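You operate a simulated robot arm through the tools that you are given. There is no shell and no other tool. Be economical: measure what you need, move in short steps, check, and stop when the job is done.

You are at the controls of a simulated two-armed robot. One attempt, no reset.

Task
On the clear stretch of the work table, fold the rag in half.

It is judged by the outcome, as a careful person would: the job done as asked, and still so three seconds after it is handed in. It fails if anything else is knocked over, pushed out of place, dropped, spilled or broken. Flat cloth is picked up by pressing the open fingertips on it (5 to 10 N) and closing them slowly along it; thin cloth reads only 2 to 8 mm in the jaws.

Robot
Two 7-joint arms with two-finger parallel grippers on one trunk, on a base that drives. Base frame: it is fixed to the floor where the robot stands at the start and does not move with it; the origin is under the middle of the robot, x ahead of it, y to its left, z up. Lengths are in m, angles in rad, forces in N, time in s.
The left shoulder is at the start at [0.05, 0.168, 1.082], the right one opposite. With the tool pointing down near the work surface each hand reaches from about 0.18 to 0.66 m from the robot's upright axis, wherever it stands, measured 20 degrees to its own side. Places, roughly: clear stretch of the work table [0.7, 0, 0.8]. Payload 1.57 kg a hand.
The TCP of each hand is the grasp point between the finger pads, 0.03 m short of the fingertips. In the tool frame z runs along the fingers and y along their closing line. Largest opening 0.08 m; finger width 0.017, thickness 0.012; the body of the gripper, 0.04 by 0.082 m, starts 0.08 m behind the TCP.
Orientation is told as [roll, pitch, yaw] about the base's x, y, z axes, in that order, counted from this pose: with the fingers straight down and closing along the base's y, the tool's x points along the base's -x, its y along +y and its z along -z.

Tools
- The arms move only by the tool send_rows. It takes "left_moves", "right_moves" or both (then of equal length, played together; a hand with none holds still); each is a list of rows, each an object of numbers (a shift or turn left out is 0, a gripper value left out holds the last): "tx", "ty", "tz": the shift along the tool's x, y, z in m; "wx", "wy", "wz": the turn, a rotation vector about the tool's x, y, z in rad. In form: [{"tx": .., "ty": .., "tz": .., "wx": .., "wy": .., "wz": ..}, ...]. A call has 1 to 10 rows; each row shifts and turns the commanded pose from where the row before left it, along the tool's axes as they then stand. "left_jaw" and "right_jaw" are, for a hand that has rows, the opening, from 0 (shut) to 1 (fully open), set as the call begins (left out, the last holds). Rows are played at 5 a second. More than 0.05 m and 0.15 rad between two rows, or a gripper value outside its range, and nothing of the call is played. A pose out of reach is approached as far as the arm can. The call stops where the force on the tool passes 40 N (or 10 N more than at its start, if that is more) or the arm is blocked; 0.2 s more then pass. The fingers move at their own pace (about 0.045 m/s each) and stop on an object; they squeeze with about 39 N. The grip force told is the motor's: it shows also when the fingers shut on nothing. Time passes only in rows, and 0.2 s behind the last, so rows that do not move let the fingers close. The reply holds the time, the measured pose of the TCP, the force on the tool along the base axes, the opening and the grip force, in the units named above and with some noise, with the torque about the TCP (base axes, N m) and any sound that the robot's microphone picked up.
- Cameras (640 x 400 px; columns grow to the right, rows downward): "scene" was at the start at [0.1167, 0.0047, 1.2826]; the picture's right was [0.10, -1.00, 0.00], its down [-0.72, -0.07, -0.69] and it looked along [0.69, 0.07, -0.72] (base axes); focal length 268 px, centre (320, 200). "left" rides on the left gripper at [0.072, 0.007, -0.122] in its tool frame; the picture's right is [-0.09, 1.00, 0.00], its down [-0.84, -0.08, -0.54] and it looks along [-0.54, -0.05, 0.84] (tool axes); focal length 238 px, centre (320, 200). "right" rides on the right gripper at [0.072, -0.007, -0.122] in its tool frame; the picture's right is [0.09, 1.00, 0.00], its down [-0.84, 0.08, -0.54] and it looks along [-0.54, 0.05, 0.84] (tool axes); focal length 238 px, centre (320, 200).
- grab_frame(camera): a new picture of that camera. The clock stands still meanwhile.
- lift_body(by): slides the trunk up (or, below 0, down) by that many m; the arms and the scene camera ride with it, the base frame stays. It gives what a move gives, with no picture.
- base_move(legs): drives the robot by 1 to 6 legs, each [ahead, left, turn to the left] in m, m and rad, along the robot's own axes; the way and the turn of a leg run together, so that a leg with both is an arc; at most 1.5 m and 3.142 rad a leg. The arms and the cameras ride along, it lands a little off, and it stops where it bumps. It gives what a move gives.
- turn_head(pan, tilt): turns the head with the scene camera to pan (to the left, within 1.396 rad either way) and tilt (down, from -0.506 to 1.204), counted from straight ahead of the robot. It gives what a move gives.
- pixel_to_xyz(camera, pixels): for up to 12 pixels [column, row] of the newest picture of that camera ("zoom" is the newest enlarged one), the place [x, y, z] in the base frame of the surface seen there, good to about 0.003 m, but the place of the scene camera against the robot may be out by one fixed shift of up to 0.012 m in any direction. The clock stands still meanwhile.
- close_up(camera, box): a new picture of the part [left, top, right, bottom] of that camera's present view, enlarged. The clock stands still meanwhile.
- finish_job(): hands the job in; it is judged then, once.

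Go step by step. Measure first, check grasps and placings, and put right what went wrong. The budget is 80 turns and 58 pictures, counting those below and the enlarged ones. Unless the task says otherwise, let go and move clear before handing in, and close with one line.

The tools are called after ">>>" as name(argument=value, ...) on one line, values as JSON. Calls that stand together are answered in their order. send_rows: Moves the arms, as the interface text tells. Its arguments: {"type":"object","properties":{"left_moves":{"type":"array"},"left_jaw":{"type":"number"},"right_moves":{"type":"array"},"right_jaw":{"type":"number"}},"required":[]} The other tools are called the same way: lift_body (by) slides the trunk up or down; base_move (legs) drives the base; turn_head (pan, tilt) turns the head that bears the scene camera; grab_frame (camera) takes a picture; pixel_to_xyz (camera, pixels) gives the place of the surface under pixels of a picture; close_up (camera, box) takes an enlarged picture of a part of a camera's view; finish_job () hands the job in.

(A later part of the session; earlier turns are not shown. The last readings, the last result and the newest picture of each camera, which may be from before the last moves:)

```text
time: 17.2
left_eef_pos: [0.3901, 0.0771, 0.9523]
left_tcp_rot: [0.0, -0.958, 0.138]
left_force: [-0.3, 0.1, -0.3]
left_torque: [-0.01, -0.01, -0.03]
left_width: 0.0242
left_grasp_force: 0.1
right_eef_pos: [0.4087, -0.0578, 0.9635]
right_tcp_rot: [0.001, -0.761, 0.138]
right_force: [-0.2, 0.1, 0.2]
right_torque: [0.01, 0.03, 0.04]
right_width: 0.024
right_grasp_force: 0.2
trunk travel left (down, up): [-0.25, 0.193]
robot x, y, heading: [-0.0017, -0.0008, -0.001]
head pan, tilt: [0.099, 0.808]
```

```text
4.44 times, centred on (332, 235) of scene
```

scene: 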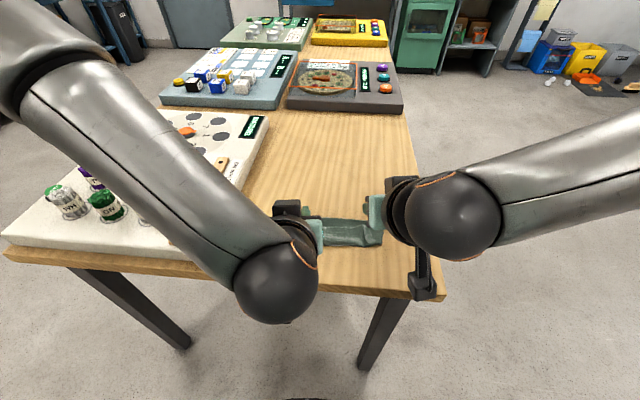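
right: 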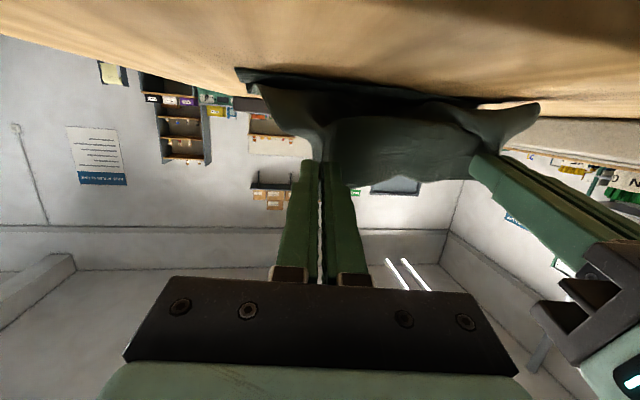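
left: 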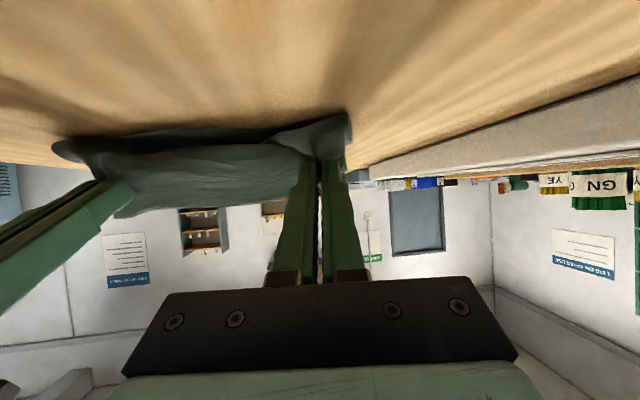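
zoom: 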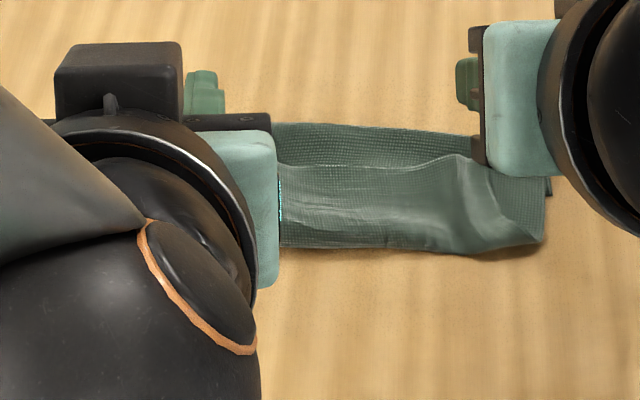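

Hands block the view; move both outward and up while straightening.

>>> send_rows(left_moves=[{"ty": 0.045, "tx": -0.02, "wy": 0.13}, {"ty": 0.045, "tx": -0.02, "wy": 0.13}, {"ty": 0.045, "wy": 0.13}, {"wy": 0.13}, {"wy": 0.13}], right_moves=[{"ty": -0.045, "tx": -0.02, "wy": 0.13}, {"ty": -0.045, "tx": -0.02, "wy": 0.13}, {"ty": -0.045, "wy": 0.13}, {"wy": 0.13}, {"wy": 0.13}])

>>> grab_frame(camera="scene")

>>> close_up(camera="scene", box=[260, 190, 404, 280])

```text
time: 18.4
left_eef_pos: [0.3945, 0.2138, 0.9825]
left_tcp_rot: [0.0, -0.308, 0.14]
left_force: [0.6, 0.7, 0.0]
left_torque: [-0.02, -0.01, 0.0]
left_width: 0.024
left_grasp_force: 0.0
right_eef_pos: [0.4567, -0.1901, 0.9868]
right_tcp_rot: [0.0, -0.105, 0.139]
right_force: [0.6, -0.2, 0.1]
right_torque: [-0.01, 0.0, -0.02]
right_width: 0.024
right_grasp_force: 0.1
trunk travel left (down, up): [-0.25, 0.193]
robot x, y, heading: [0.0005, -0.0014, -0.0]
head pan, tilt: [0.099, 0.808]
```

```text
24 pictures are left
```

scene: 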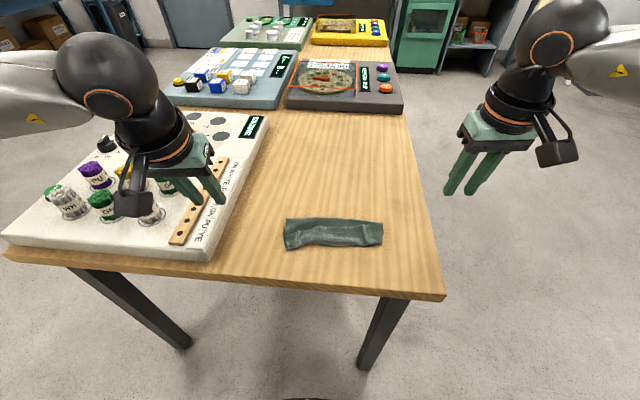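

```text
4.44 times, centred on (332, 235) of scene
```

zoom: 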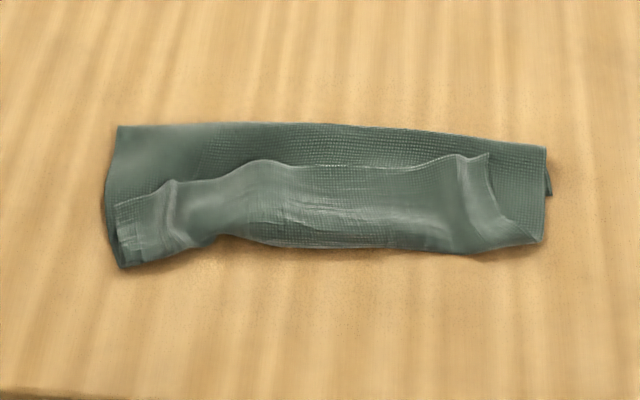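

The rag is folded, but the top layer's edge is doubled back (cuff edge from zoom (115,205) to (490,155)). Measure it.

>>> pixel_to_xyz(camera="zoom", pixels=[[122, 130], [330, 128], [544, 152], [118, 207], [180, 182], [260, 163], [380, 168], [487, 158], [130, 263], [320, 246], [538, 240], [548, 190]])

>>> grab_frame(camera="right")

```text
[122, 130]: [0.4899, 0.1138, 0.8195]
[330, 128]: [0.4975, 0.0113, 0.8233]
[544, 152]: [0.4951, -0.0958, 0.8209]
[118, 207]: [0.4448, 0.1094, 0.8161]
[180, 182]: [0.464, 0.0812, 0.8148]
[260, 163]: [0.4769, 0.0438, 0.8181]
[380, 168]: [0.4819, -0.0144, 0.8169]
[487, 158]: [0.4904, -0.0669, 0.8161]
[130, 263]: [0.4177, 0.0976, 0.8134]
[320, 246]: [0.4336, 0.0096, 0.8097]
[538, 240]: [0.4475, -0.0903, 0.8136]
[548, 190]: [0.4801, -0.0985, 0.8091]
```

```text
22 pictures are left
```

right: 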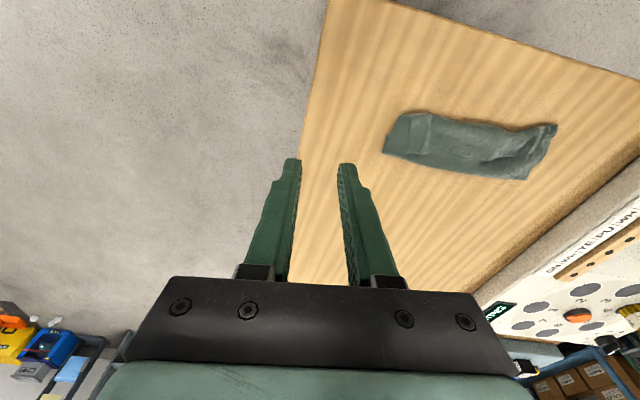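

The cuff is about 0.045 m deep on a 0.065 m folded width. I need to know the layering; zooming from the right wrist camera's side view.

>>> close_up(camera="right", box=[370, 95, 570, 195])

```text
3.20 times, centred on (470, 145) of right
```

zoom: 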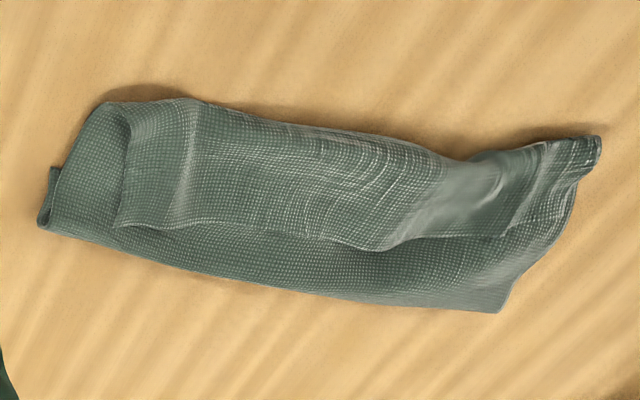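

>>> pixel_to_xyz(camera="zoom", pixels=[[54, 170], [42, 222], [105, 106], [190, 102], [430, 148], [598, 140], [500, 308], [280, 285], [120, 222], [240, 226], [380, 246], [520, 230]])

```text
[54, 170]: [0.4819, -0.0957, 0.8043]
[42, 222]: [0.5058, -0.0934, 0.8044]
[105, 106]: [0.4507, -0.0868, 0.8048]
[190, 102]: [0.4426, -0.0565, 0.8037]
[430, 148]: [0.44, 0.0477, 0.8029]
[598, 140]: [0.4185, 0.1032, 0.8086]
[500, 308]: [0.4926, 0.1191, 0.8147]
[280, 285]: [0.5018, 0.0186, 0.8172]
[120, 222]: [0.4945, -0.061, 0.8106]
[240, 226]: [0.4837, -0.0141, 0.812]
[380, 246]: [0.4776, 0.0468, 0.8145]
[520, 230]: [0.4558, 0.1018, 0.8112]
```

Layering is clear: bottom tail only ~0.022 m, middle ~0.06, cuff ~0.045, so it's a Z. New plan: re-pinch the cuff edge at the old ridges, lift the whole rag so it hangs, lay the lower half while moving toward me, then reverse and lay the upper half away from me — the edge then needs no flip. First locate the ridges.

>>> pixel_to_xyz(camera="zoom", pixels=[[190, 205], [188, 170], [192, 135], [165, 200], [225, 205], [500, 180], [485, 200], [475, 220], [520, 205], [440, 215]])

>>> close_up(camera="left", box=[0, 0, 320, 200])

```text
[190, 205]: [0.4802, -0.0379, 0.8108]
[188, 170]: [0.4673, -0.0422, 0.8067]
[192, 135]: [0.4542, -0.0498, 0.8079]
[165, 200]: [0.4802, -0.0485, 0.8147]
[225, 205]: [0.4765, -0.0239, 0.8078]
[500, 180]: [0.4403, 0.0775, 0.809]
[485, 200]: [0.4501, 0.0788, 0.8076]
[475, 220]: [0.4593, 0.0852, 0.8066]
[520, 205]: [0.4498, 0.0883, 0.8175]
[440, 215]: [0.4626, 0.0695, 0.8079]
```

```text
2.00 times, centred on (160, 100) of left
```

zoom: 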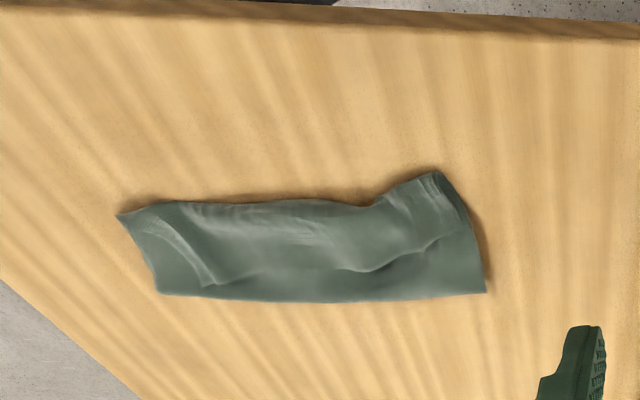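

Ridges: right ≈(0.478,−0.045), left ≈(0.452,0.086). Bring both hands vertical above those points.

>>> send_rows(left_moves=[{"ty": -0.0449, "wy": 0.103}, {"ty": -0.0449, "wy": 0.103}, {"ty": -0.0449, "wy": 0.102}, {"tx": -0.013, "tz": 0.0442}, {"tx": -0.013, "tz": 0.0442}, {"tx": -0.013, "tz": 0.0442}, {}], right_moves=[{"ty": 0.0469, "wy": 0.105}, {"ty": 0.0469}, {"ty": 0.0469}, {"tx": -0.0138, "tz": 0.0456}, {"tx": -0.0138, "tz": 0.0456}, {"tx": -0.0138, "tz": 0.0456}, {}], left_jaw=0.4, right_jaw=0.4)

>>> grab_frame(camera="left")

>>> grab_frame(camera="right")

```text
time: 20.0
left_eef_pos: [0.4556, 0.0879, 0.85]
left_tcp_rot: [-0.001, -0.001, 0.141]
left_force: [0.1, -0.8, 0.4]
left_torque: [-0.04, 0.04, 0.0]
left_width: 0.032
left_grasp_force: 0.0
right_eef_pos: [0.4807, -0.0445, 0.8479]
right_tcp_rot: [-0.001, -0.004, 0.141]
right_force: [-0.3, -0.4, 0.0]
right_torque: [0.02, 0.04, -0.02]
right_width: 0.0318
right_grasp_force: 0.0
trunk travel left (down, up): [-0.25, 0.193]
robot x, y, heading: [0.0053, -0.0012, 0.002]
head pan, tilt: [0.099, 0.808]
```

```text
19 pictures are left
```

left: 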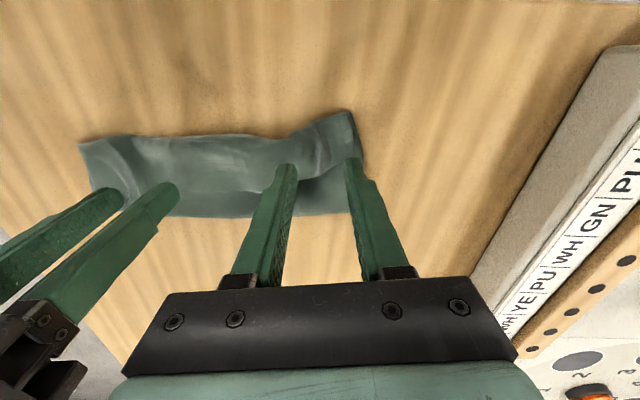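

```text
18 pictures are left
```

right: 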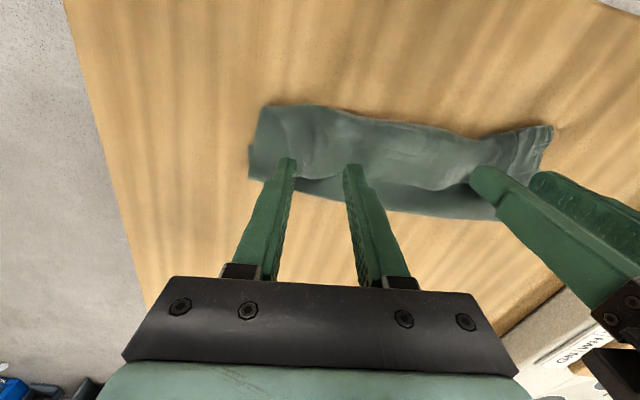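

Both hands sit over the cuff edge with ~8 mm inset. Press down gently.

>>> send_rows(left_moves=[{"tz": 0.005}, {"tz": 0.004}, {"tz": 0.003}, {}], right_moves=[{"tz": 0.004}, {"tz": 0.003}, {"tz": 0.003}, {}])

```text
time: 21.0
left_eef_pos: [0.4525, 0.087, 0.8377]
left_tcp_rot: [0.0, 0.0, 0.14]
left_force: [-0.7, 0.0, 1.3]
left_torque: [0.03, 0.02, 0.02]
left_width: 0.0322
left_grasp_force: 0.0
right_eef_pos: [0.4815, -0.0426, 0.8381]
right_tcp_rot: [0.001, -0.004, 0.141]
right_force: [-0.4, 0.2, 0.6]
right_torque: [0.03, 0.01, 0.0]
right_width: 0.0322
right_grasp_force: 0.0
trunk travel left (down, up): [-0.25, 0.193]
robot x, y, heading: [-0.0011, -0.0, 0.0]
head pan, tilt: [0.099, 0.808]
```

>>> send_rows(left_moves=[{"tz": 0.0015}, {"tz": 0.0015}, {}], right_moves=[{"tz": 0.0015}, {"tz": 0.0015}, {}])

```text
time: 21.8
left_eef_pos: [0.4521, 0.0859, 0.835]
left_tcp_rot: [0.0, -0.002, 0.141]
left_force: [0.3, 1.0, 0.4]
left_torque: [0.01, 0.0, -0.02]
left_width: 0.0318
left_grasp_force: 0.2
right_eef_pos: [0.4797, -0.0447, 0.8359]
right_tcp_rot: [0.0, -0.006, 0.139]
right_force: [0.0, 0.0, 0.2]
right_torque: [-0.03, -0.01, -0.02]
right_width: 0.0321
right_grasp_force: 0.0
trunk travel left (down, up): [-0.25, 0.193]
robot x, y, heading: [-0.0001, 0.0019, 0.002]
head pan, tilt: [0.099, 0.808]
```

Cloth is compressing softly with almost no force yet (tips at ≈0.805); go down 1.5 mm more and start closing.

>>> send_rows(left_moves=[{"tz": 0.0015}, {}], right_moves=[{"tz": 0.0015}, {}])

>>> send_rows(left_moves=[{}, {}], right_moves=[{}, {}], left_jaw=0.3, right_jaw=0.3)

>>> send_rows(left_moves=[{}, {}], right_moves=[{}, {}], left_jaw=0.2, right_jaw=0.2)

>>> close_up(camera="right", box=[220, 60, 600, 250])

```text
time: 22.4
left_eef_pos: [0.4513, 0.0852, 0.835]
left_tcp_rot: [0.0, -0.002, 0.138]
left_force: [0.1, 0.9, -0.2]
left_torque: [0.0, -0.01, 0.01]
left_width: 0.0318
left_grasp_force: 0.0
right_eef_pos: [0.4791, -0.0438, 0.8344]
right_tcp_rot: [0.0, -0.006, 0.141]
right_force: [-0.1, 0.1, 1.0]
right_torque: [0.0, -0.03, 0.02]
right_width: 0.0317
right_grasp_force: 0.0
trunk travel left (down, up): [-0.25, 0.193]
robot x, y, heading: [0.0004, 0.0017, -0.002]
head pan, tilt: [0.099, 0.808]
```

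```text
time: 23.0
left_eef_pos: [0.4517, 0.0855, 0.835]
left_tcp_rot: [-0.001, -0.002, 0.137]
left_force: [-0.6, 0.4, 0.8]
left_torque: [-0.05, -0.02, -0.01]
left_width: 0.024
left_grasp_force: 0.1
right_eef_pos: [0.48, -0.0431, 0.8333]
right_tcp_rot: [0.001, -0.003, 0.141]
right_force: [0.4, 0.3, 1.0]
right_torque: [-0.01, -0.01, 0.02]
right_width: 0.0244
right_grasp_force: 0.1
trunk travel left (down, up): [-0.25, 0.193]
robot x, y, heading: [-0.0004, 0.0001, -0.002]
head pan, tilt: [0.099, 0.808]
```

```text
time: 23.6
left_eef_pos: [0.4534, 0.0857, 0.8346]
left_tcp_rot: [-0.002, -0.001, 0.14]
left_force: [0.1, -0.1, -0.4]
left_torque: [-0.04, -0.03, 0.01]
left_width: 0.0162
left_grasp_force: 0.0
right_eef_pos: [0.4785, -0.044, 0.8353]
right_tcp_rot: [0.0, -0.005, 0.139]
right_force: [0.3, -0.7, 0.9]
right_torque: [-0.01, 0.01, 0.0]
right_width: 0.016
right_grasp_force: 0.0
trunk travel left (down, up): [-0.25, 0.193]
robot x, y, heading: [0.0011, -0.0014, -0.001]
head pan, tilt: [0.099, 0.808]
```

```text
1.68 times, centred on (410, 155) of right
```

zoom: 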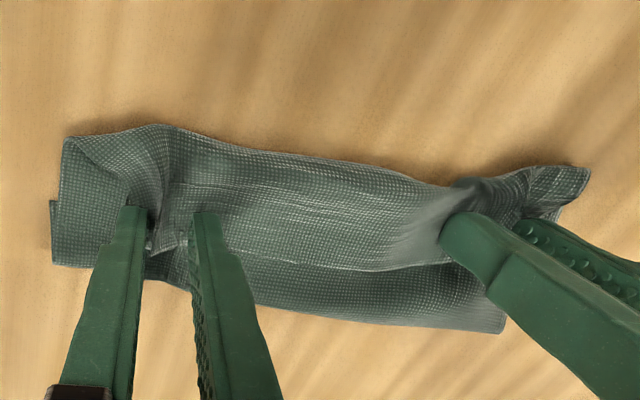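

Ridges in the cuff layer are gathering between the tips. Close fully.

>>> send_rows(left_moves=[{"tz": 0.001}, {}], right_moves=[{"tz": 0.001}, {}], left_jaw=0.12, right_jaw=0.12)

>>> send_rows(left_moves=[{}, {}, {}], right_moves=[{}, {}, {}], left_jaw=0.0, right_jaw=0.0)

>>> send_rows(left_moves=[{"tz": -0.02}, {"tz": -0.02}, {}], right_moves=[{"tz": -0.02}, {"tz": -0.02}, {}])

>>> grab_frame(camera="right")

```text
time: 24.2
left_eef_pos: [0.4519, 0.0867, 0.832]
left_tcp_rot: [0.0, 0.0, 0.139]
left_force: [-0.2, 0.9, -0.1]
left_torque: [-0.01, -0.01, 0.03]
left_width: 0.0095
left_grasp_force: 0.1
right_eef_pos: [0.4797, -0.0438, 0.834]
right_tcp_rot: [0.0, -0.004, 0.139]
right_force: [-0.3, 0.0, 2.4]
right_torque: [0.02, -0.03, 0.0]
right_width: 0.0095
right_grasp_force: 0.1
trunk travel left (down, up): [-0.25, 0.193]
robot x, y, heading: [-0.0035, -0.0027, -0.002]
head pan, tilt: [0.099, 0.808]
```

```text
time: 25.0
left_eef_pos: [0.4515, 0.0851, 0.834]
left_tcp_rot: [0.001, -0.002, 0.139]
left_force: [0.3, -0.8, 0.4]
left_torque: [-0.02, 0.02, -0.03]
left_width: 0.0021
left_grasp_force: 23.9
right_eef_pos: [0.4796, -0.0442, 0.8338]
right_tcp_rot: [0.001, -0.004, 0.14]
right_force: [0.4, 0.1, 3.8]
right_torque: [-0.01, -0.01, -0.01]
right_width: 0.0026
right_grasp_force: 24.0
trunk travel left (down, up): [-0.25, 0.193]
robot x, y, heading: [0.0045, -0.0033, -0.005]
head pan, tilt: [0.099, 0.808]
```

```text
time: 25.8
left_eef_pos: [0.4507, 0.0867, 0.8742]
left_tcp_rot: [0.0, -0.001, 0.139]
left_force: [-0.4, 0.2, 0.3]
left_torque: [0.0, 0.01, 0.0]
left_width: 0.0021
left_grasp_force: 23.5
right_eef_pos: [0.4787, -0.0451, 0.8741]
right_tcp_rot: [0.002, -0.003, 0.14]
right_force: [0.2, -0.7, 0.4]
right_torque: [0.02, 0.02, 0.01]
right_width: 0.0023
right_grasp_force: 24.4
trunk travel left (down, up): [-0.25, 0.193]
robot x, y, heading: [0.0014, 0.0009, -0.003]
head pan, tilt: [0.099, 0.808]
```

```text
16 pictures are left
```

right: 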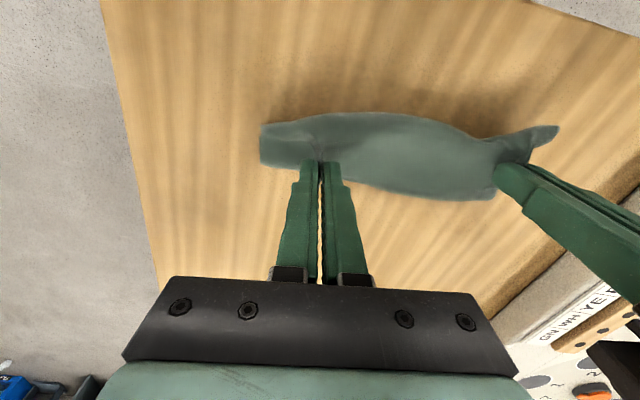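

Both hold the edge and it lifts as a single layer. Raise until the rag hangs free of the Z-fold, squaring the right hand with the left.

>>> send_rows(left_moves=[{"tz": -0.035}, {"tz": -0.035}, {"ty": 0.001}, {}], right_moves=[{"tz": -0.035, "tx": 0.0045}, {"tz": -0.035, "tx": 0.0045}, {"ty": -0.001}, {}])

>>> grab_frame(camera="right")

>>> grab_frame(camera="scene")

```text
time: 26.8
left_eef_pos: [0.4516, 0.0881, 0.9449]
left_tcp_rot: [-0.002, -0.002, 0.139]
left_force: [-0.1, -0.9, 0.1]
left_torque: [-0.06, 0.01, 0.0]
left_width: 0.002
left_grasp_force: 23.9
right_eef_pos: [0.4722, -0.0477, 0.9446]
right_tcp_rot: [0.001, -0.004, 0.14]
right_force: [0.3, 0.7, 0.4]
right_torque: [0.06, 0.03, 0.01]
right_width: 0.0025
right_grasp_force: 23.3
trunk travel left (down, up): [-0.25, 0.193]
robot x, y, heading: [-0.0002, 0.0007, 0.001]
head pan, tilt: [0.099, 0.808]
```

```text
15 pictures are left
```

right: 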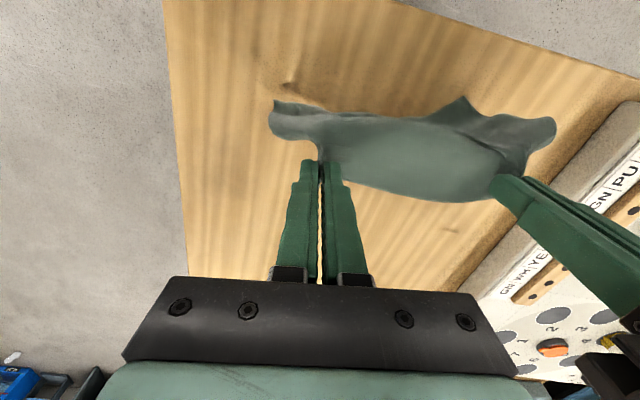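

```text
14 pictures are left
```

scene: 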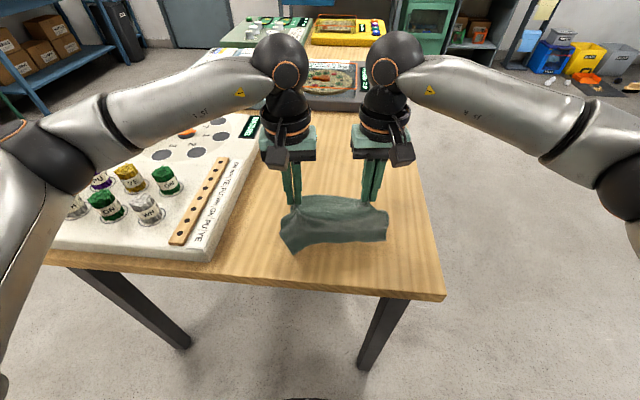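

It hangs freely now. Check where the lower edge is.

>>> pixel_to_xyz(camera="right", pixels=[[276, 104], [272, 128], [310, 112], [360, 120], [440, 112], [463, 102], [550, 125], [535, 150], [420, 160], [430, 198]])

>>> pixel_to_xyz(camera="scene", pixels=[[284, 240], [294, 250], [340, 242], [384, 236], [340, 225], [340, 205]])

```text
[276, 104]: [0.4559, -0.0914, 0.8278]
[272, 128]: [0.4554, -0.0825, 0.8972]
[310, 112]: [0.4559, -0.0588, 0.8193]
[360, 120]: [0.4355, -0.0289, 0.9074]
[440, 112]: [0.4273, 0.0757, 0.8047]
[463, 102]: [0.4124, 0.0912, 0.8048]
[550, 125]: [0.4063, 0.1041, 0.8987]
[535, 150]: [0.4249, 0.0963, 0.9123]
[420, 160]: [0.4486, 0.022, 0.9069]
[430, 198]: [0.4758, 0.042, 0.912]
```

```text
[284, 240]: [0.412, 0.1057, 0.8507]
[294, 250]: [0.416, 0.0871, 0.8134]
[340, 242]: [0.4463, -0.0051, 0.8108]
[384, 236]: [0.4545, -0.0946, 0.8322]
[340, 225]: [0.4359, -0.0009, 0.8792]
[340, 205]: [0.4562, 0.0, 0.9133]
```

The rag is fully unfolded, near edge just on the table at x≈0.42–0.456. Lift slightly, shift ahead 0.06, then lower while moving back so the lower half lies with its edge on the far side.

>>> send_rows(left_moves=[{"tz": -0.02, "tx": -0.03}, {"tx": -0.03}, {}, {"tz": 0.02, "tx": 0.01}, {"tz": 0.02, "tx": 0.015}, {"tz": 0.02, "tx": 0.015}, {"tz": 0.02, "tx": 0.01}], right_moves=[{"tz": -0.02, "tx": -0.03}, {"tx": -0.03}, {}, {"tz": 0.02, "tx": 0.01}, {"tz": 0.02, "tx": 0.015}, {"tz": 0.02, "tx": 0.015}, {"tz": 0.02, "tx": 0.01}])

>>> grab_frame(camera="right")

>>> close_up(camera="scene", box=[250, 170, 410, 270])

```text
time: 28.4
left_eef_pos: [0.4626, 0.0876, 0.8848]
left_tcp_rot: [0.0, -0.002, 0.14]
left_force: [0.3, -0.5, 0.7]
left_torque: [0.0, 0.01, -0.02]
left_width: 0.0022
left_grasp_force: 23.9
right_eef_pos: [0.4811, -0.0457, 0.8835]
right_tcp_rot: [0.0, -0.004, 0.14]
right_force: [0.3, 0.3, 0.7]
right_torque: [0.0, 0.0, -0.01]
right_width: 0.0025
right_grasp_force: 23.9
trunk travel left (down, up): [-0.25, 0.193]
robot x, y, heading: [0.0018, -0.0019, -0.001]
head pan, tilt: [0.099, 0.808]
```

```text
13 pictures are left
```

right: 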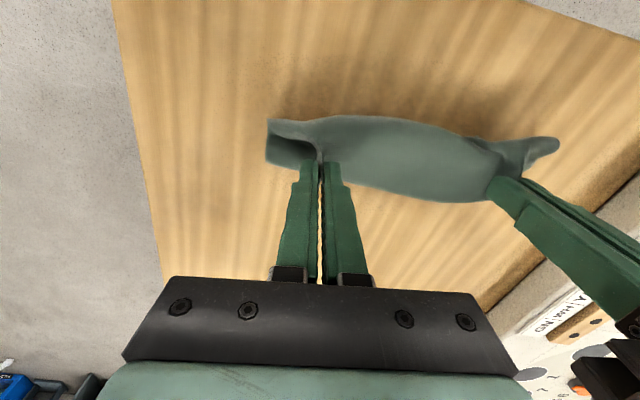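

```text
4.00 times, centred on (330, 220) of scene
```

zoom: 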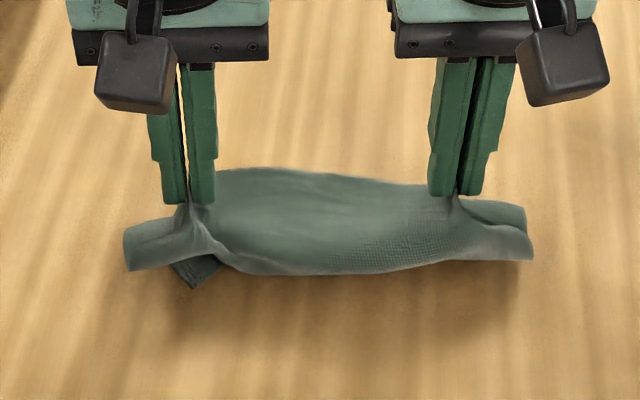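

The sheet makes the C-shape I want, its bulge toward me; only the left lower corner peeks out at zoom (195,280). Measure.

>>> pixel_to_xyz(camera="zoom", pixels=[[195, 283], [178, 265], [215, 272], [250, 272], [400, 270], [525, 255], [522, 210], [490, 205], [300, 175], [128, 250]])

>>> grab_frame(camera="left")

```text
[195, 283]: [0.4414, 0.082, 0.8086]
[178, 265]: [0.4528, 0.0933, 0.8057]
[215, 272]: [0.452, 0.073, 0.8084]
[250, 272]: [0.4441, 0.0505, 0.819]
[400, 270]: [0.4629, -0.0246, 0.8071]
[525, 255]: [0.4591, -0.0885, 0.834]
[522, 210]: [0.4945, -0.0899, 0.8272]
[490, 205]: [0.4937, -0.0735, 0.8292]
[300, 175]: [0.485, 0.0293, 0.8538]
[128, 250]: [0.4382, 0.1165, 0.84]
```

```text
11 pictures are left
```

left: 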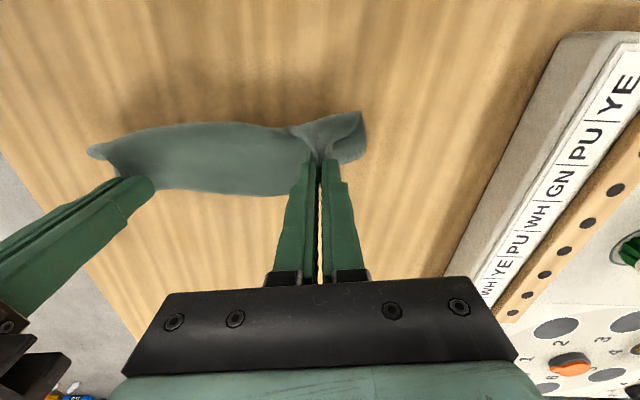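

The left lower corner lies on the near side (x 0.441) so the lower half is twisted. Lift and retry: touch the edge down, then drag toward me at constant height so it lags ahead everywhere.

>>> send_rows(left_moves=[{"tz": -0.038, "tx": -0.025}, {"tz": -0.038, "tx": -0.025}, {"tx": -0.03}, {}, {}, {"tz": 0.015}, {"tz": 0.006, "tx": 0.02}, {"tz": 0.006, "tx": 0.025}, {"tz": 0.008, "tx": 0.025}], right_moves=[{"tz": -0.038, "tx": -0.025}, {"tz": -0.038, "tx": -0.025}, {"tx": -0.03}, {}, {}, {"tz": 0.015}, {"tz": 0.006, "tx": 0.02}, {"tz": 0.006, "tx": 0.025}, {"tz": 0.008, "tx": 0.025}])

>>> close_up(camera="scene", box=[250, 170, 410, 270])

```text
time: 30.4
left_eef_pos: [0.4725, 0.0905, 0.9237]
left_tcp_rot: [-0.001, -0.001, 0.142]
left_force: [-0.3, -0.3, 0.1]
left_torque: [-0.03, 0.04, 0.01]
left_width: 0.0024
left_grasp_force: 23.6
right_eef_pos: [0.4894, -0.0434, 0.9235]
right_tcp_rot: [0.001, -0.004, 0.138]
right_force: [0.0, 1.0, 0.4]
right_torque: [0.04, 0.03, 0.01]
right_width: 0.0025
right_grasp_force: 23.4
trunk travel left (down, up): [-0.25, 0.193]
robot x, y, heading: [0.0043, -0.0006, 0.004]
head pan, tilt: [0.099, 0.808]
```

```text
4.00 times, centred on (330, 220) of scene
```

zoom: 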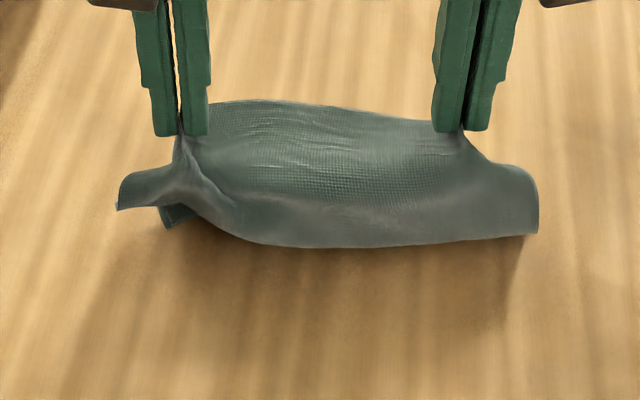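

>>> pixel_to_xyz(camera="zoom", pixels=[[170, 222], [185, 218], [165, 210], [220, 230], [300, 244], [400, 244], [530, 232], [535, 180], [120, 205], [350, 190]])

>>> grab_frame(camera="right")

```text
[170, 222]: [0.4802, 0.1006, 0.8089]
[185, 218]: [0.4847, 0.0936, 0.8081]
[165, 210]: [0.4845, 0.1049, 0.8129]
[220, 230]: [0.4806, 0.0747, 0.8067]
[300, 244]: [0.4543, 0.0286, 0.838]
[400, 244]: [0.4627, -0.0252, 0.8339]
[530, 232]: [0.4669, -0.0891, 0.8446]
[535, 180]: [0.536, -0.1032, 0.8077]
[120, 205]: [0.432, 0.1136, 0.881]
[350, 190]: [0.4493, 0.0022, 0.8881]
```

```text
9 pictures are left
```

right: 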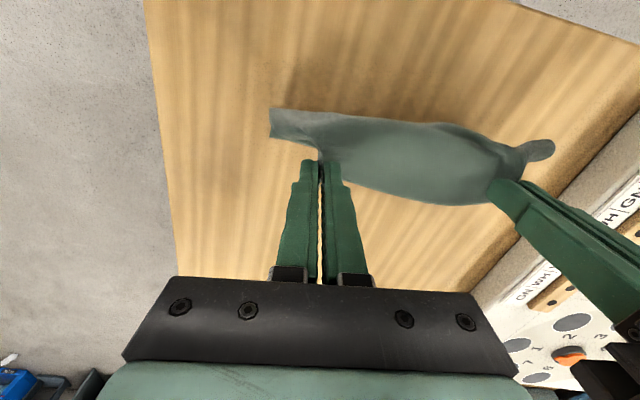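

Now the belly (x≈0.455) is on the near side and the lower edge (x≈0.48 left) is ahead of it, as wanted. Continue down and back, then reverse forward to lay the top edge over the lower edge.

>>> send_rows(left_moves=[{"tz": 0.02, "tx": 0.01}, {"tz": 0.02, "tx": 0.01}, {"tz": 0.015, "tx": 0.005}, {"tz": 0.01, "tx": -0.012}, {"tz": 0.008, "tx": -0.012}, {}], right_moves=[{"tz": 0.02, "tx": 0.01}, {"tz": 0.02, "tx": 0.01}, {"tz": 0.015, "tx": 0.005}, {"tz": 0.01, "tx": -0.012}, {"tz": 0.008, "tx": -0.012}, {}])

>>> close_up(camera="scene", box=[250, 170, 410, 270])

```text
time: 31.8
left_eef_pos: [0.4698, 0.0902, 0.8499]
left_tcp_rot: [0.002, -0.002, 0.139]
left_force: [0.1, 0.1, 0.1]
left_torque: [0.0, -0.01, 0.01]
left_width: 0.0022
left_grasp_force: 23.6
right_eef_pos: [0.4894, -0.0422, 0.8495]
right_tcp_rot: [0.001, -0.004, 0.14]
right_force: [-0.1, 0.8, 0.5]
right_torque: [0.04, 0.01, -0.03]
right_width: 0.0027
right_grasp_force: 23.6
trunk travel left (down, up): [-0.25, 0.193]
robot x, y, heading: [-0.0002, 0.001, -0.003]
head pan, tilt: [0.099, 0.808]
```

```text
4.00 times, centred on (330, 220) of scene
```

zoom: 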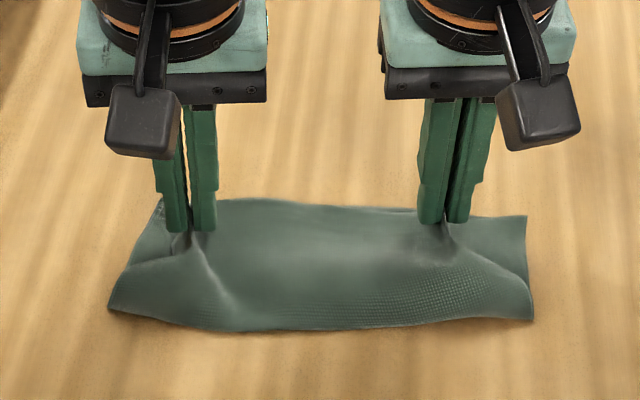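

The fold looks right: fold line toward me, both edges at the far side. Measure far edges and fold line.

>>> pixel_to_xyz(camera="zoom", pixels=[[113, 306], [220, 328], [330, 328], [450, 322], [530, 317], [158, 206], [150, 225], [250, 202], [350, 208], [405, 211], [520, 219], [500, 215]])

>>> grab_frame(camera="left")

```text
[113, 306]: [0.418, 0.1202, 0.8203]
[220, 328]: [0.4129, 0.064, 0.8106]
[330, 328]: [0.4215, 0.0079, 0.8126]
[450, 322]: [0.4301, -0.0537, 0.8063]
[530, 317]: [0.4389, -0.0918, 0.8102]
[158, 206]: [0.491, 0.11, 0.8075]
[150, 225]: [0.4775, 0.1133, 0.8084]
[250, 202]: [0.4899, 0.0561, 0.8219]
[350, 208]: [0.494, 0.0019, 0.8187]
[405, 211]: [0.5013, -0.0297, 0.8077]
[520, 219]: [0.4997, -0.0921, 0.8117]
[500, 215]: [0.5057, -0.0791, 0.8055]
```

```text
7 pictures are left
```

left: 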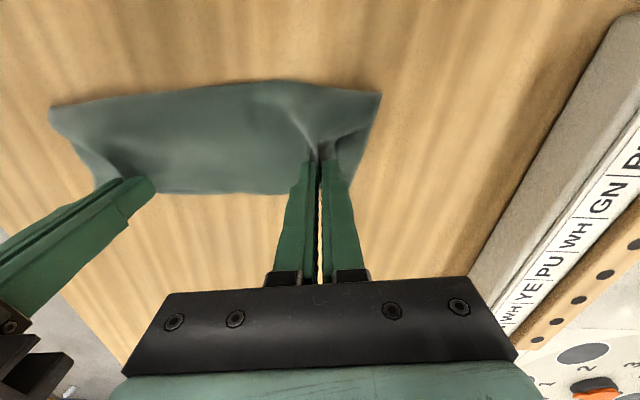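

Fold depth ≈0.07 m and edges nearly coincide (left upper edge ~0.008 short). Lower with a slight forward move, then open.

>>> send_rows(left_moves=[{"tz": 0.007, "tx": -0.004}, {"tz": 0.007, "tx": -0.004}, {}], right_moves=[{"tz": 0.007, "tx": -0.002}, {"tz": 0.007, "tx": -0.002}, {}])

>>> send_rows(left_moves=[{}, {}, {}], right_moves=[{}, {}, {}], left_jaw=0.35, right_jaw=0.35)

>>> send_rows(left_moves=[{"tz": -0.02}, {"tz": -0.04}, {"tz": -0.04}, {"tz": -0.04}, {"ty": 0.04}, {"ty": 0.04}, {"ty": 0.04}], right_moves=[{"tz": -0.02}, {"tz": -0.04}, {"tz": -0.04}, {"tz": -0.04}, {"ty": -0.04}, {"ty": -0.04}, {"ty": -0.04}])

>>> close_up(camera="scene", box=[250, 170, 410, 270])

```text
time: 32.6
left_eef_pos: [0.4769, 0.091, 0.8358]
left_tcp_rot: [0.0, -0.002, 0.141]
left_force: [1.0, 0.4, 0.7]
left_torque: [0.02, 0.02, 0.01]
left_width: 0.0023
left_grasp_force: 23.9
right_eef_pos: [0.4929, -0.042, 0.836]
right_tcp_rot: [0.0, -0.006, 0.141]
right_force: [-0.6, 1.0, 0.8]
right_torque: [-0.02, 0.01, 0.01]
right_width: 0.0026
right_grasp_force: 23.7
trunk travel left (down, up): [-0.25, 0.193]
robot x, y, heading: [-0.0022, -0.0009, -0.003]
head pan, tilt: [0.099, 0.808]
```

```text
time: 33.4
left_eef_pos: [0.4788, 0.0904, 0.8376]
left_tcp_rot: [0.0, 0.0, 0.14]
left_force: [-0.1, 0.2, 0.2]
left_torque: [-0.03, -0.01, 0.0]
left_width: 0.0281
left_grasp_force: 0.1
right_eef_pos: [0.4932, -0.0421, 0.8372]
right_tcp_rot: [0.0, -0.005, 0.14]
right_force: [0.0, 0.0, -0.2]
right_torque: [0.02, 0.01, -0.01]
right_width: 0.0279
right_grasp_force: 0.1
trunk travel left (down, up): [-0.25, 0.193]
robot x, y, heading: [0.0031, 0.0014, 0.001]
head pan, tilt: [0.099, 0.808]
```

```text
time: 35.0
left_eef_pos: [0.4615, 0.21, 0.979]
left_tcp_rot: [0.0, -0.004, 0.139]
left_force: [-0.8, -1.0, 0.4]
left_torque: [0.0, 0.0, -0.01]
left_width: 0.0279
left_grasp_force: 0.1
right_eef_pos: [0.5096, -0.1622, 0.9779]
right_tcp_rot: [0.001, -0.006, 0.14]
right_force: [1.1, 0.0, 0.2]
right_torque: [-0.01, -0.04, 0.02]
right_width: 0.0279
right_grasp_force: 0.1
trunk travel left (down, up): [-0.25, 0.193]
robot x, y, heading: [-0.0017, -0.0003, -0.001]
head pan, tilt: [0.099, 0.808]
```

```text
4.00 times, centred on (330, 220) of scene
```

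zoom: 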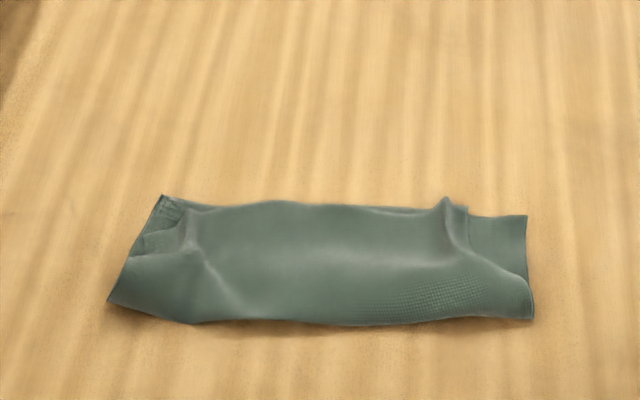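

Clean half fold. The old pinch ridges still pull the top corners in a bit (top right corner at zoom (468,207) vs. lower (525,217)). Measure to decide on smoothing.

>>> pixel_to_xyz(camera="zoom", pixels=[[466, 209], [448, 203], [455, 235], [523, 219], [480, 262], [530, 315], [164, 199], [140, 240], [185, 240], [210, 275], [110, 300], [200, 320]])

```text
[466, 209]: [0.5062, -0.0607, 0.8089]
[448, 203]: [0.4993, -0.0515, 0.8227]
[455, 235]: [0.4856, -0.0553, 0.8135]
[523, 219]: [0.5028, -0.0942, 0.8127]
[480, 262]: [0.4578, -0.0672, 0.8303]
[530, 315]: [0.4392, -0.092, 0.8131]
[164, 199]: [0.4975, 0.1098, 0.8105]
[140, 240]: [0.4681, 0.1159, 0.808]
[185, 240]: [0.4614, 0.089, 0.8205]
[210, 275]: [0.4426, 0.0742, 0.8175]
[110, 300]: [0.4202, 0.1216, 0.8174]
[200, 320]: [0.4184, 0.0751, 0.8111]
```

Edges coincide to ~4 mm; only the ridges keep the right top corner ~0.03 m in. I'll smooth them: closed fingertips lightly on each ridge, then spread open.

>>> send_rows(left_moves=[{"ty": -0.0397}, {"ty": -0.0397}, {"ty": -0.0397}, {"tz": 0.045}, {"tz": 0.045}, {"tz": 0.04}, {"tz": 0.008}, {}], right_moves=[{"ty": 0.038}, {"ty": 0.038}, {"ty": 0.038}, {"tz": 0.045}, {"tz": 0.045}, {"tz": 0.04}, {"tz": 0.008}, {}], left_jaw=0.0, right_jaw=0.0)

>>> send_rows(left_moves=[{"tz": 0.002}, {"tz": 0.002}, {}], right_moves=[{"tz": 0.002}, {"tz": 0.002}, {}])

```text
time: 36.8
left_eef_pos: [0.4793, 0.0914, 0.8394]
left_tcp_rot: [-0.002, -0.002, 0.139]
left_force: [0.4, 1.0, 0.6]
left_torque: [0.03, 0.0, -0.03]
left_width: 0.0
left_grasp_force: 21.8
right_eef_pos: [0.4952, -0.0473, 0.8376]
right_tcp_rot: [0.001, -0.007, 0.139]
right_force: [0.5, -0.2, 0.2]
right_torque: [0.01, 0.01, -0.04]
right_width: 0.0001
right_grasp_force: 21.4
trunk travel left (down, up): [-0.25, 0.193]
robot x, y, heading: [-0.0003, -0.0009, 0.002]
head pan, tilt: [0.099, 0.808]
```

```text
time: 37.6
left_eef_pos: [0.4781, 0.0931, 0.8349]
left_tcp_rot: [0.0, -0.002, 0.139]
left_force: [0.3, 0.3, -0.6]
left_torque: [0.03, -0.01, -0.01]
left_width: 0.0
left_grasp_force: 21.4
right_eef_pos: [0.4953, -0.0478, 0.8335]
right_tcp_rot: [0.0, -0.005, 0.141]
right_force: [0.3, -0.4, 0.3]
right_torque: [0.02, -0.02, -0.01]
right_width: 0.0
right_grasp_force: 21.6
trunk travel left (down, up): [-0.25, 0.193]
robot x, y, heading: [0.001, 0.0004, -0.005]
head pan, tilt: [0.099, 0.808]
```

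Nearly touching (tips ≈0.804). Press 1.5 mm more and spread gradually.

>>> send_rows(left_moves=[{"tz": 0.0015}, {}], right_moves=[{"tz": 0.001}, {}])

>>> send_rows(left_moves=[{}, {}, {}], right_moves=[{}, {}, {}], left_jaw=0.35, right_jaw=0.5)

>>> send_rows(left_moves=[{"tz": -0.02}, {"tz": -0.04}, {"tz": -0.04}, {"tz": -0.04}, {"ty": 0.04}, {"ty": 0.04}, {"ty": 0.04}], right_moves=[{"tz": -0.02}, {"tz": -0.04}, {"tz": -0.04}, {"tz": -0.04}, {"ty": -0.04}, {"ty": -0.04}, {"ty": -0.04}])

>>> close_up(camera="scene", box=[250, 170, 410, 270])

```text
time: 38.2
left_eef_pos: [0.4784, 0.0917, 0.8337]
left_tcp_rot: [0.0, -0.001, 0.139]
left_force: [-0.2, 0.2, 0.6]
left_torque: [0.01, 0.01, 0.01]
left_width: 0.0001
left_grasp_force: 21.6
right_eef_pos: [0.4948, -0.0488, 0.834]
right_tcp_rot: [-0.001, -0.006, 0.14]
right_force: [0.6, -0.8, 0.2]
right_torque: [0.02, 0.0, 0.01]
right_width: 0.0
right_grasp_force: 21.0
trunk travel left (down, up): [-0.25, 0.193]
robot x, y, heading: [-0.0015, 0.0003, 0.003]
head pan, tilt: [0.099, 0.808]
```

```text
time: 39.0
left_eef_pos: [0.4792, 0.091, 0.8329]
left_tcp_rot: [0.001, -0.003, 0.141]
left_force: [-0.4, -0.1, 0.1]
left_torque: [-0.01, -0.01, 0.02]
left_width: 0.028
left_grasp_force: 0.1
right_eef_pos: [0.4948, -0.0489, 0.834]
right_tcp_rot: [-0.002, -0.006, 0.141]
right_force: [-0.4, -0.3, 0.6]
right_torque: [-0.01, 0.03, -0.02]
right_width: 0.0399
right_grasp_force: 0.1
trunk travel left (down, up): [-0.25, 0.193]
robot x, y, heading: [0.0037, -0.0027, -0.0]
head pan, tilt: [0.099, 0.808]
```

```text
time: 40.6
left_eef_pos: [0.46, 0.213, 0.9741]
left_tcp_rot: [0.001, -0.002, 0.137]
left_force: [0.4, 0.1, 0.9]
left_torque: [-0.01, -0.01, -0.02]
left_width: 0.028
left_grasp_force: 0.0
right_eef_pos: [0.5088, -0.1663, 0.9726]
right_tcp_rot: [0.0, -0.005, 0.141]
right_force: [-0.3, 0.1, 0.0]
right_torque: [-0.03, -0.03, 0.0]
right_width: 0.0397
right_grasp_force: 0.0
trunk travel left (down, up): [-0.25, 0.193]
robot x, y, heading: [-0.0023, -0.0029, 0.003]
head pan, tilt: [0.099, 0.808]
```

```text
4.00 times, centred on (330, 220) of scene
```

zoom: 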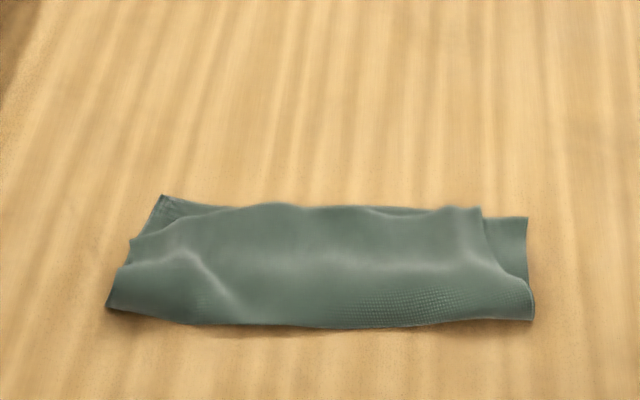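

Smoother. Remaining offsets: top right corner ~0.02 m in (y), top left corner ~0.03 m short (x). Use closed fingertips to drag those two corners lightly into place.

>>> send_rows(left_moves=[{"ty": -0.0355, "tx": 0.0036}, {"ty": -0.0355, "tx": 0.0036}, {"ty": -0.0355, "tx": 0.0036}, {"tz": 0.045}, {"tz": 0.045}, {"tz": 0.04}, {"tz": 0.01}, {}], right_moves=[{"ty": 0.0373}, {"ty": 0.0373}, {"ty": 0.0373}, {"tz": 0.045}, {"tz": 0.045}, {"tz": 0.04}, {"tz": 0.009}, {}], left_jaw=0.0, right_jaw=0.0)

>>> send_rows(left_moves=[{"tz": 0.0015}, {"tx": -0.005}, {"tx": -0.005}, {"tx": -0.005}, {"tx": -0.005}, {"tx": -0.005}, {}], right_moves=[{"tz": 0.0015}, {"ty": -0.004}, {"ty": -0.004}, {"ty": -0.004}, {"ty": -0.004}, {"ty": -0.003}, {}])

>>> send_rows(left_moves=[{"tz": -0.02}, {"tz": -0.04}, {"tz": -0.04}, {"tz": -0.04}, {"ty": 0.04}, {"ty": 0.04}, {"ty": 0.04}], right_moves=[{"tz": -0.02}, {"tz": -0.04}, {"tz": -0.04}, {"tz": -0.04}, {"ty": -0.04}, {"ty": -0.04}, {"ty": -0.04}])

>>> close_up(camera="scene", box=[250, 170, 410, 270])

```text
time: 42.4
left_eef_pos: [0.4654, 0.1027, 0.8333]
left_tcp_rot: [0.002, -0.002, 0.143]
left_force: [-0.3, 0.2, 0.8]
left_torque: [0.0, 0.01, 0.02]
left_width: 0.0
left_grasp_force: 21.2
right_eef_pos: [0.4948, -0.0576, 0.8337]
right_tcp_rot: [0.001, -0.006, 0.139]
right_force: [0.0, 0.6, 0.6]
right_torque: [0.03, 0.0, -0.02]
right_width: 0.0
right_grasp_force: 21.3
trunk travel left (down, up): [-0.25, 0.193]
robot x, y, heading: [0.0056, 0.0004, -0.003]
head pan, tilt: [0.099, 0.808]
```

```text
time: 44.0
left_eef_pos: [0.4899, 0.1071, 0.8323]
left_tcp_rot: [0.001, -0.003, 0.14]
left_force: [-2.2, -0.1, 7.5]
left_torque: [0.01, 0.08, 0.0]
left_width: 0.0001
left_grasp_force: 21.3
right_eef_pos: [0.4979, -0.0765, 0.8345]
right_tcp_rot: [0.0, -0.006, 0.138]
right_force: [0.6, 0.1, 0.9]
right_torque: [0.03, 0.0, 0.0]
right_width: 0.0001
right_grasp_force: 20.9
trunk travel left (down, up): [-0.25, 0.193]
robot x, y, heading: [0.0008, 0.0012, 0.004]
head pan, tilt: [0.099, 0.808]
```

```text
time: 45.6
left_eef_pos: [0.4721, 0.2264, 0.9718]
left_tcp_rot: [-0.001, -0.005, 0.14]
left_force: [0.3, -0.2, -0.7]
left_torque: [0.01, -0.01, -0.01]
left_width: 0.0003
left_grasp_force: 21.3
right_eef_pos: [0.5144, -0.1955, 0.9758]
right_tcp_rot: [0.0, -0.007, 0.141]
right_force: [0.0, 0.7, 0.0]
right_torque: [-0.02, 0.03, 0.01]
right_width: 0.0
right_grasp_force: 21.2
trunk travel left (down, up): [-0.25, 0.193]
robot x, y, heading: [-0.0007, 0.0014, 0.0]
head pan, tilt: [0.099, 0.808]
```

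```text
4.00 times, centred on (330, 220) of scene
```

zoom: 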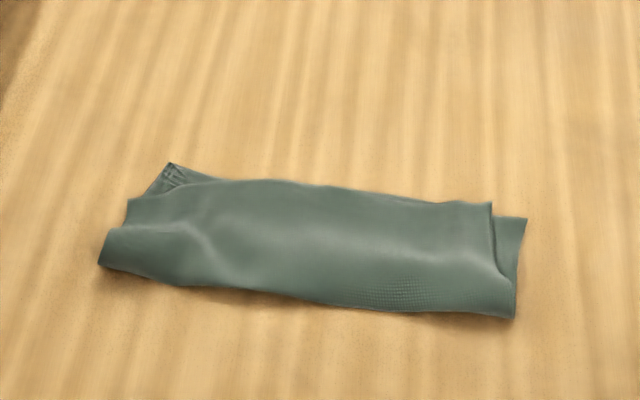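

Right corner improved; on the left the press was too firm (7.5 N) and both layers moved together. Measure once for one lighter left-corner stroke.

>>> pixel_to_xyz(camera="zoom", pixels=[[130, 202], [170, 166], [210, 185], [102, 262], [300, 186], [490, 205], [523, 220], [514, 315], [155, 215], [300, 297]])

```text
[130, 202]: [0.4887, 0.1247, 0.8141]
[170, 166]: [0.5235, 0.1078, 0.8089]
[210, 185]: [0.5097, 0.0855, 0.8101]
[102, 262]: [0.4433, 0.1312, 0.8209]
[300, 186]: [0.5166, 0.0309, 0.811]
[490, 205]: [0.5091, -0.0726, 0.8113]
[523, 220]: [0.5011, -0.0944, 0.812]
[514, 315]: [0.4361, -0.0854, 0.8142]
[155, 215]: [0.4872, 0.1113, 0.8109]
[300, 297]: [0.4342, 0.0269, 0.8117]
```

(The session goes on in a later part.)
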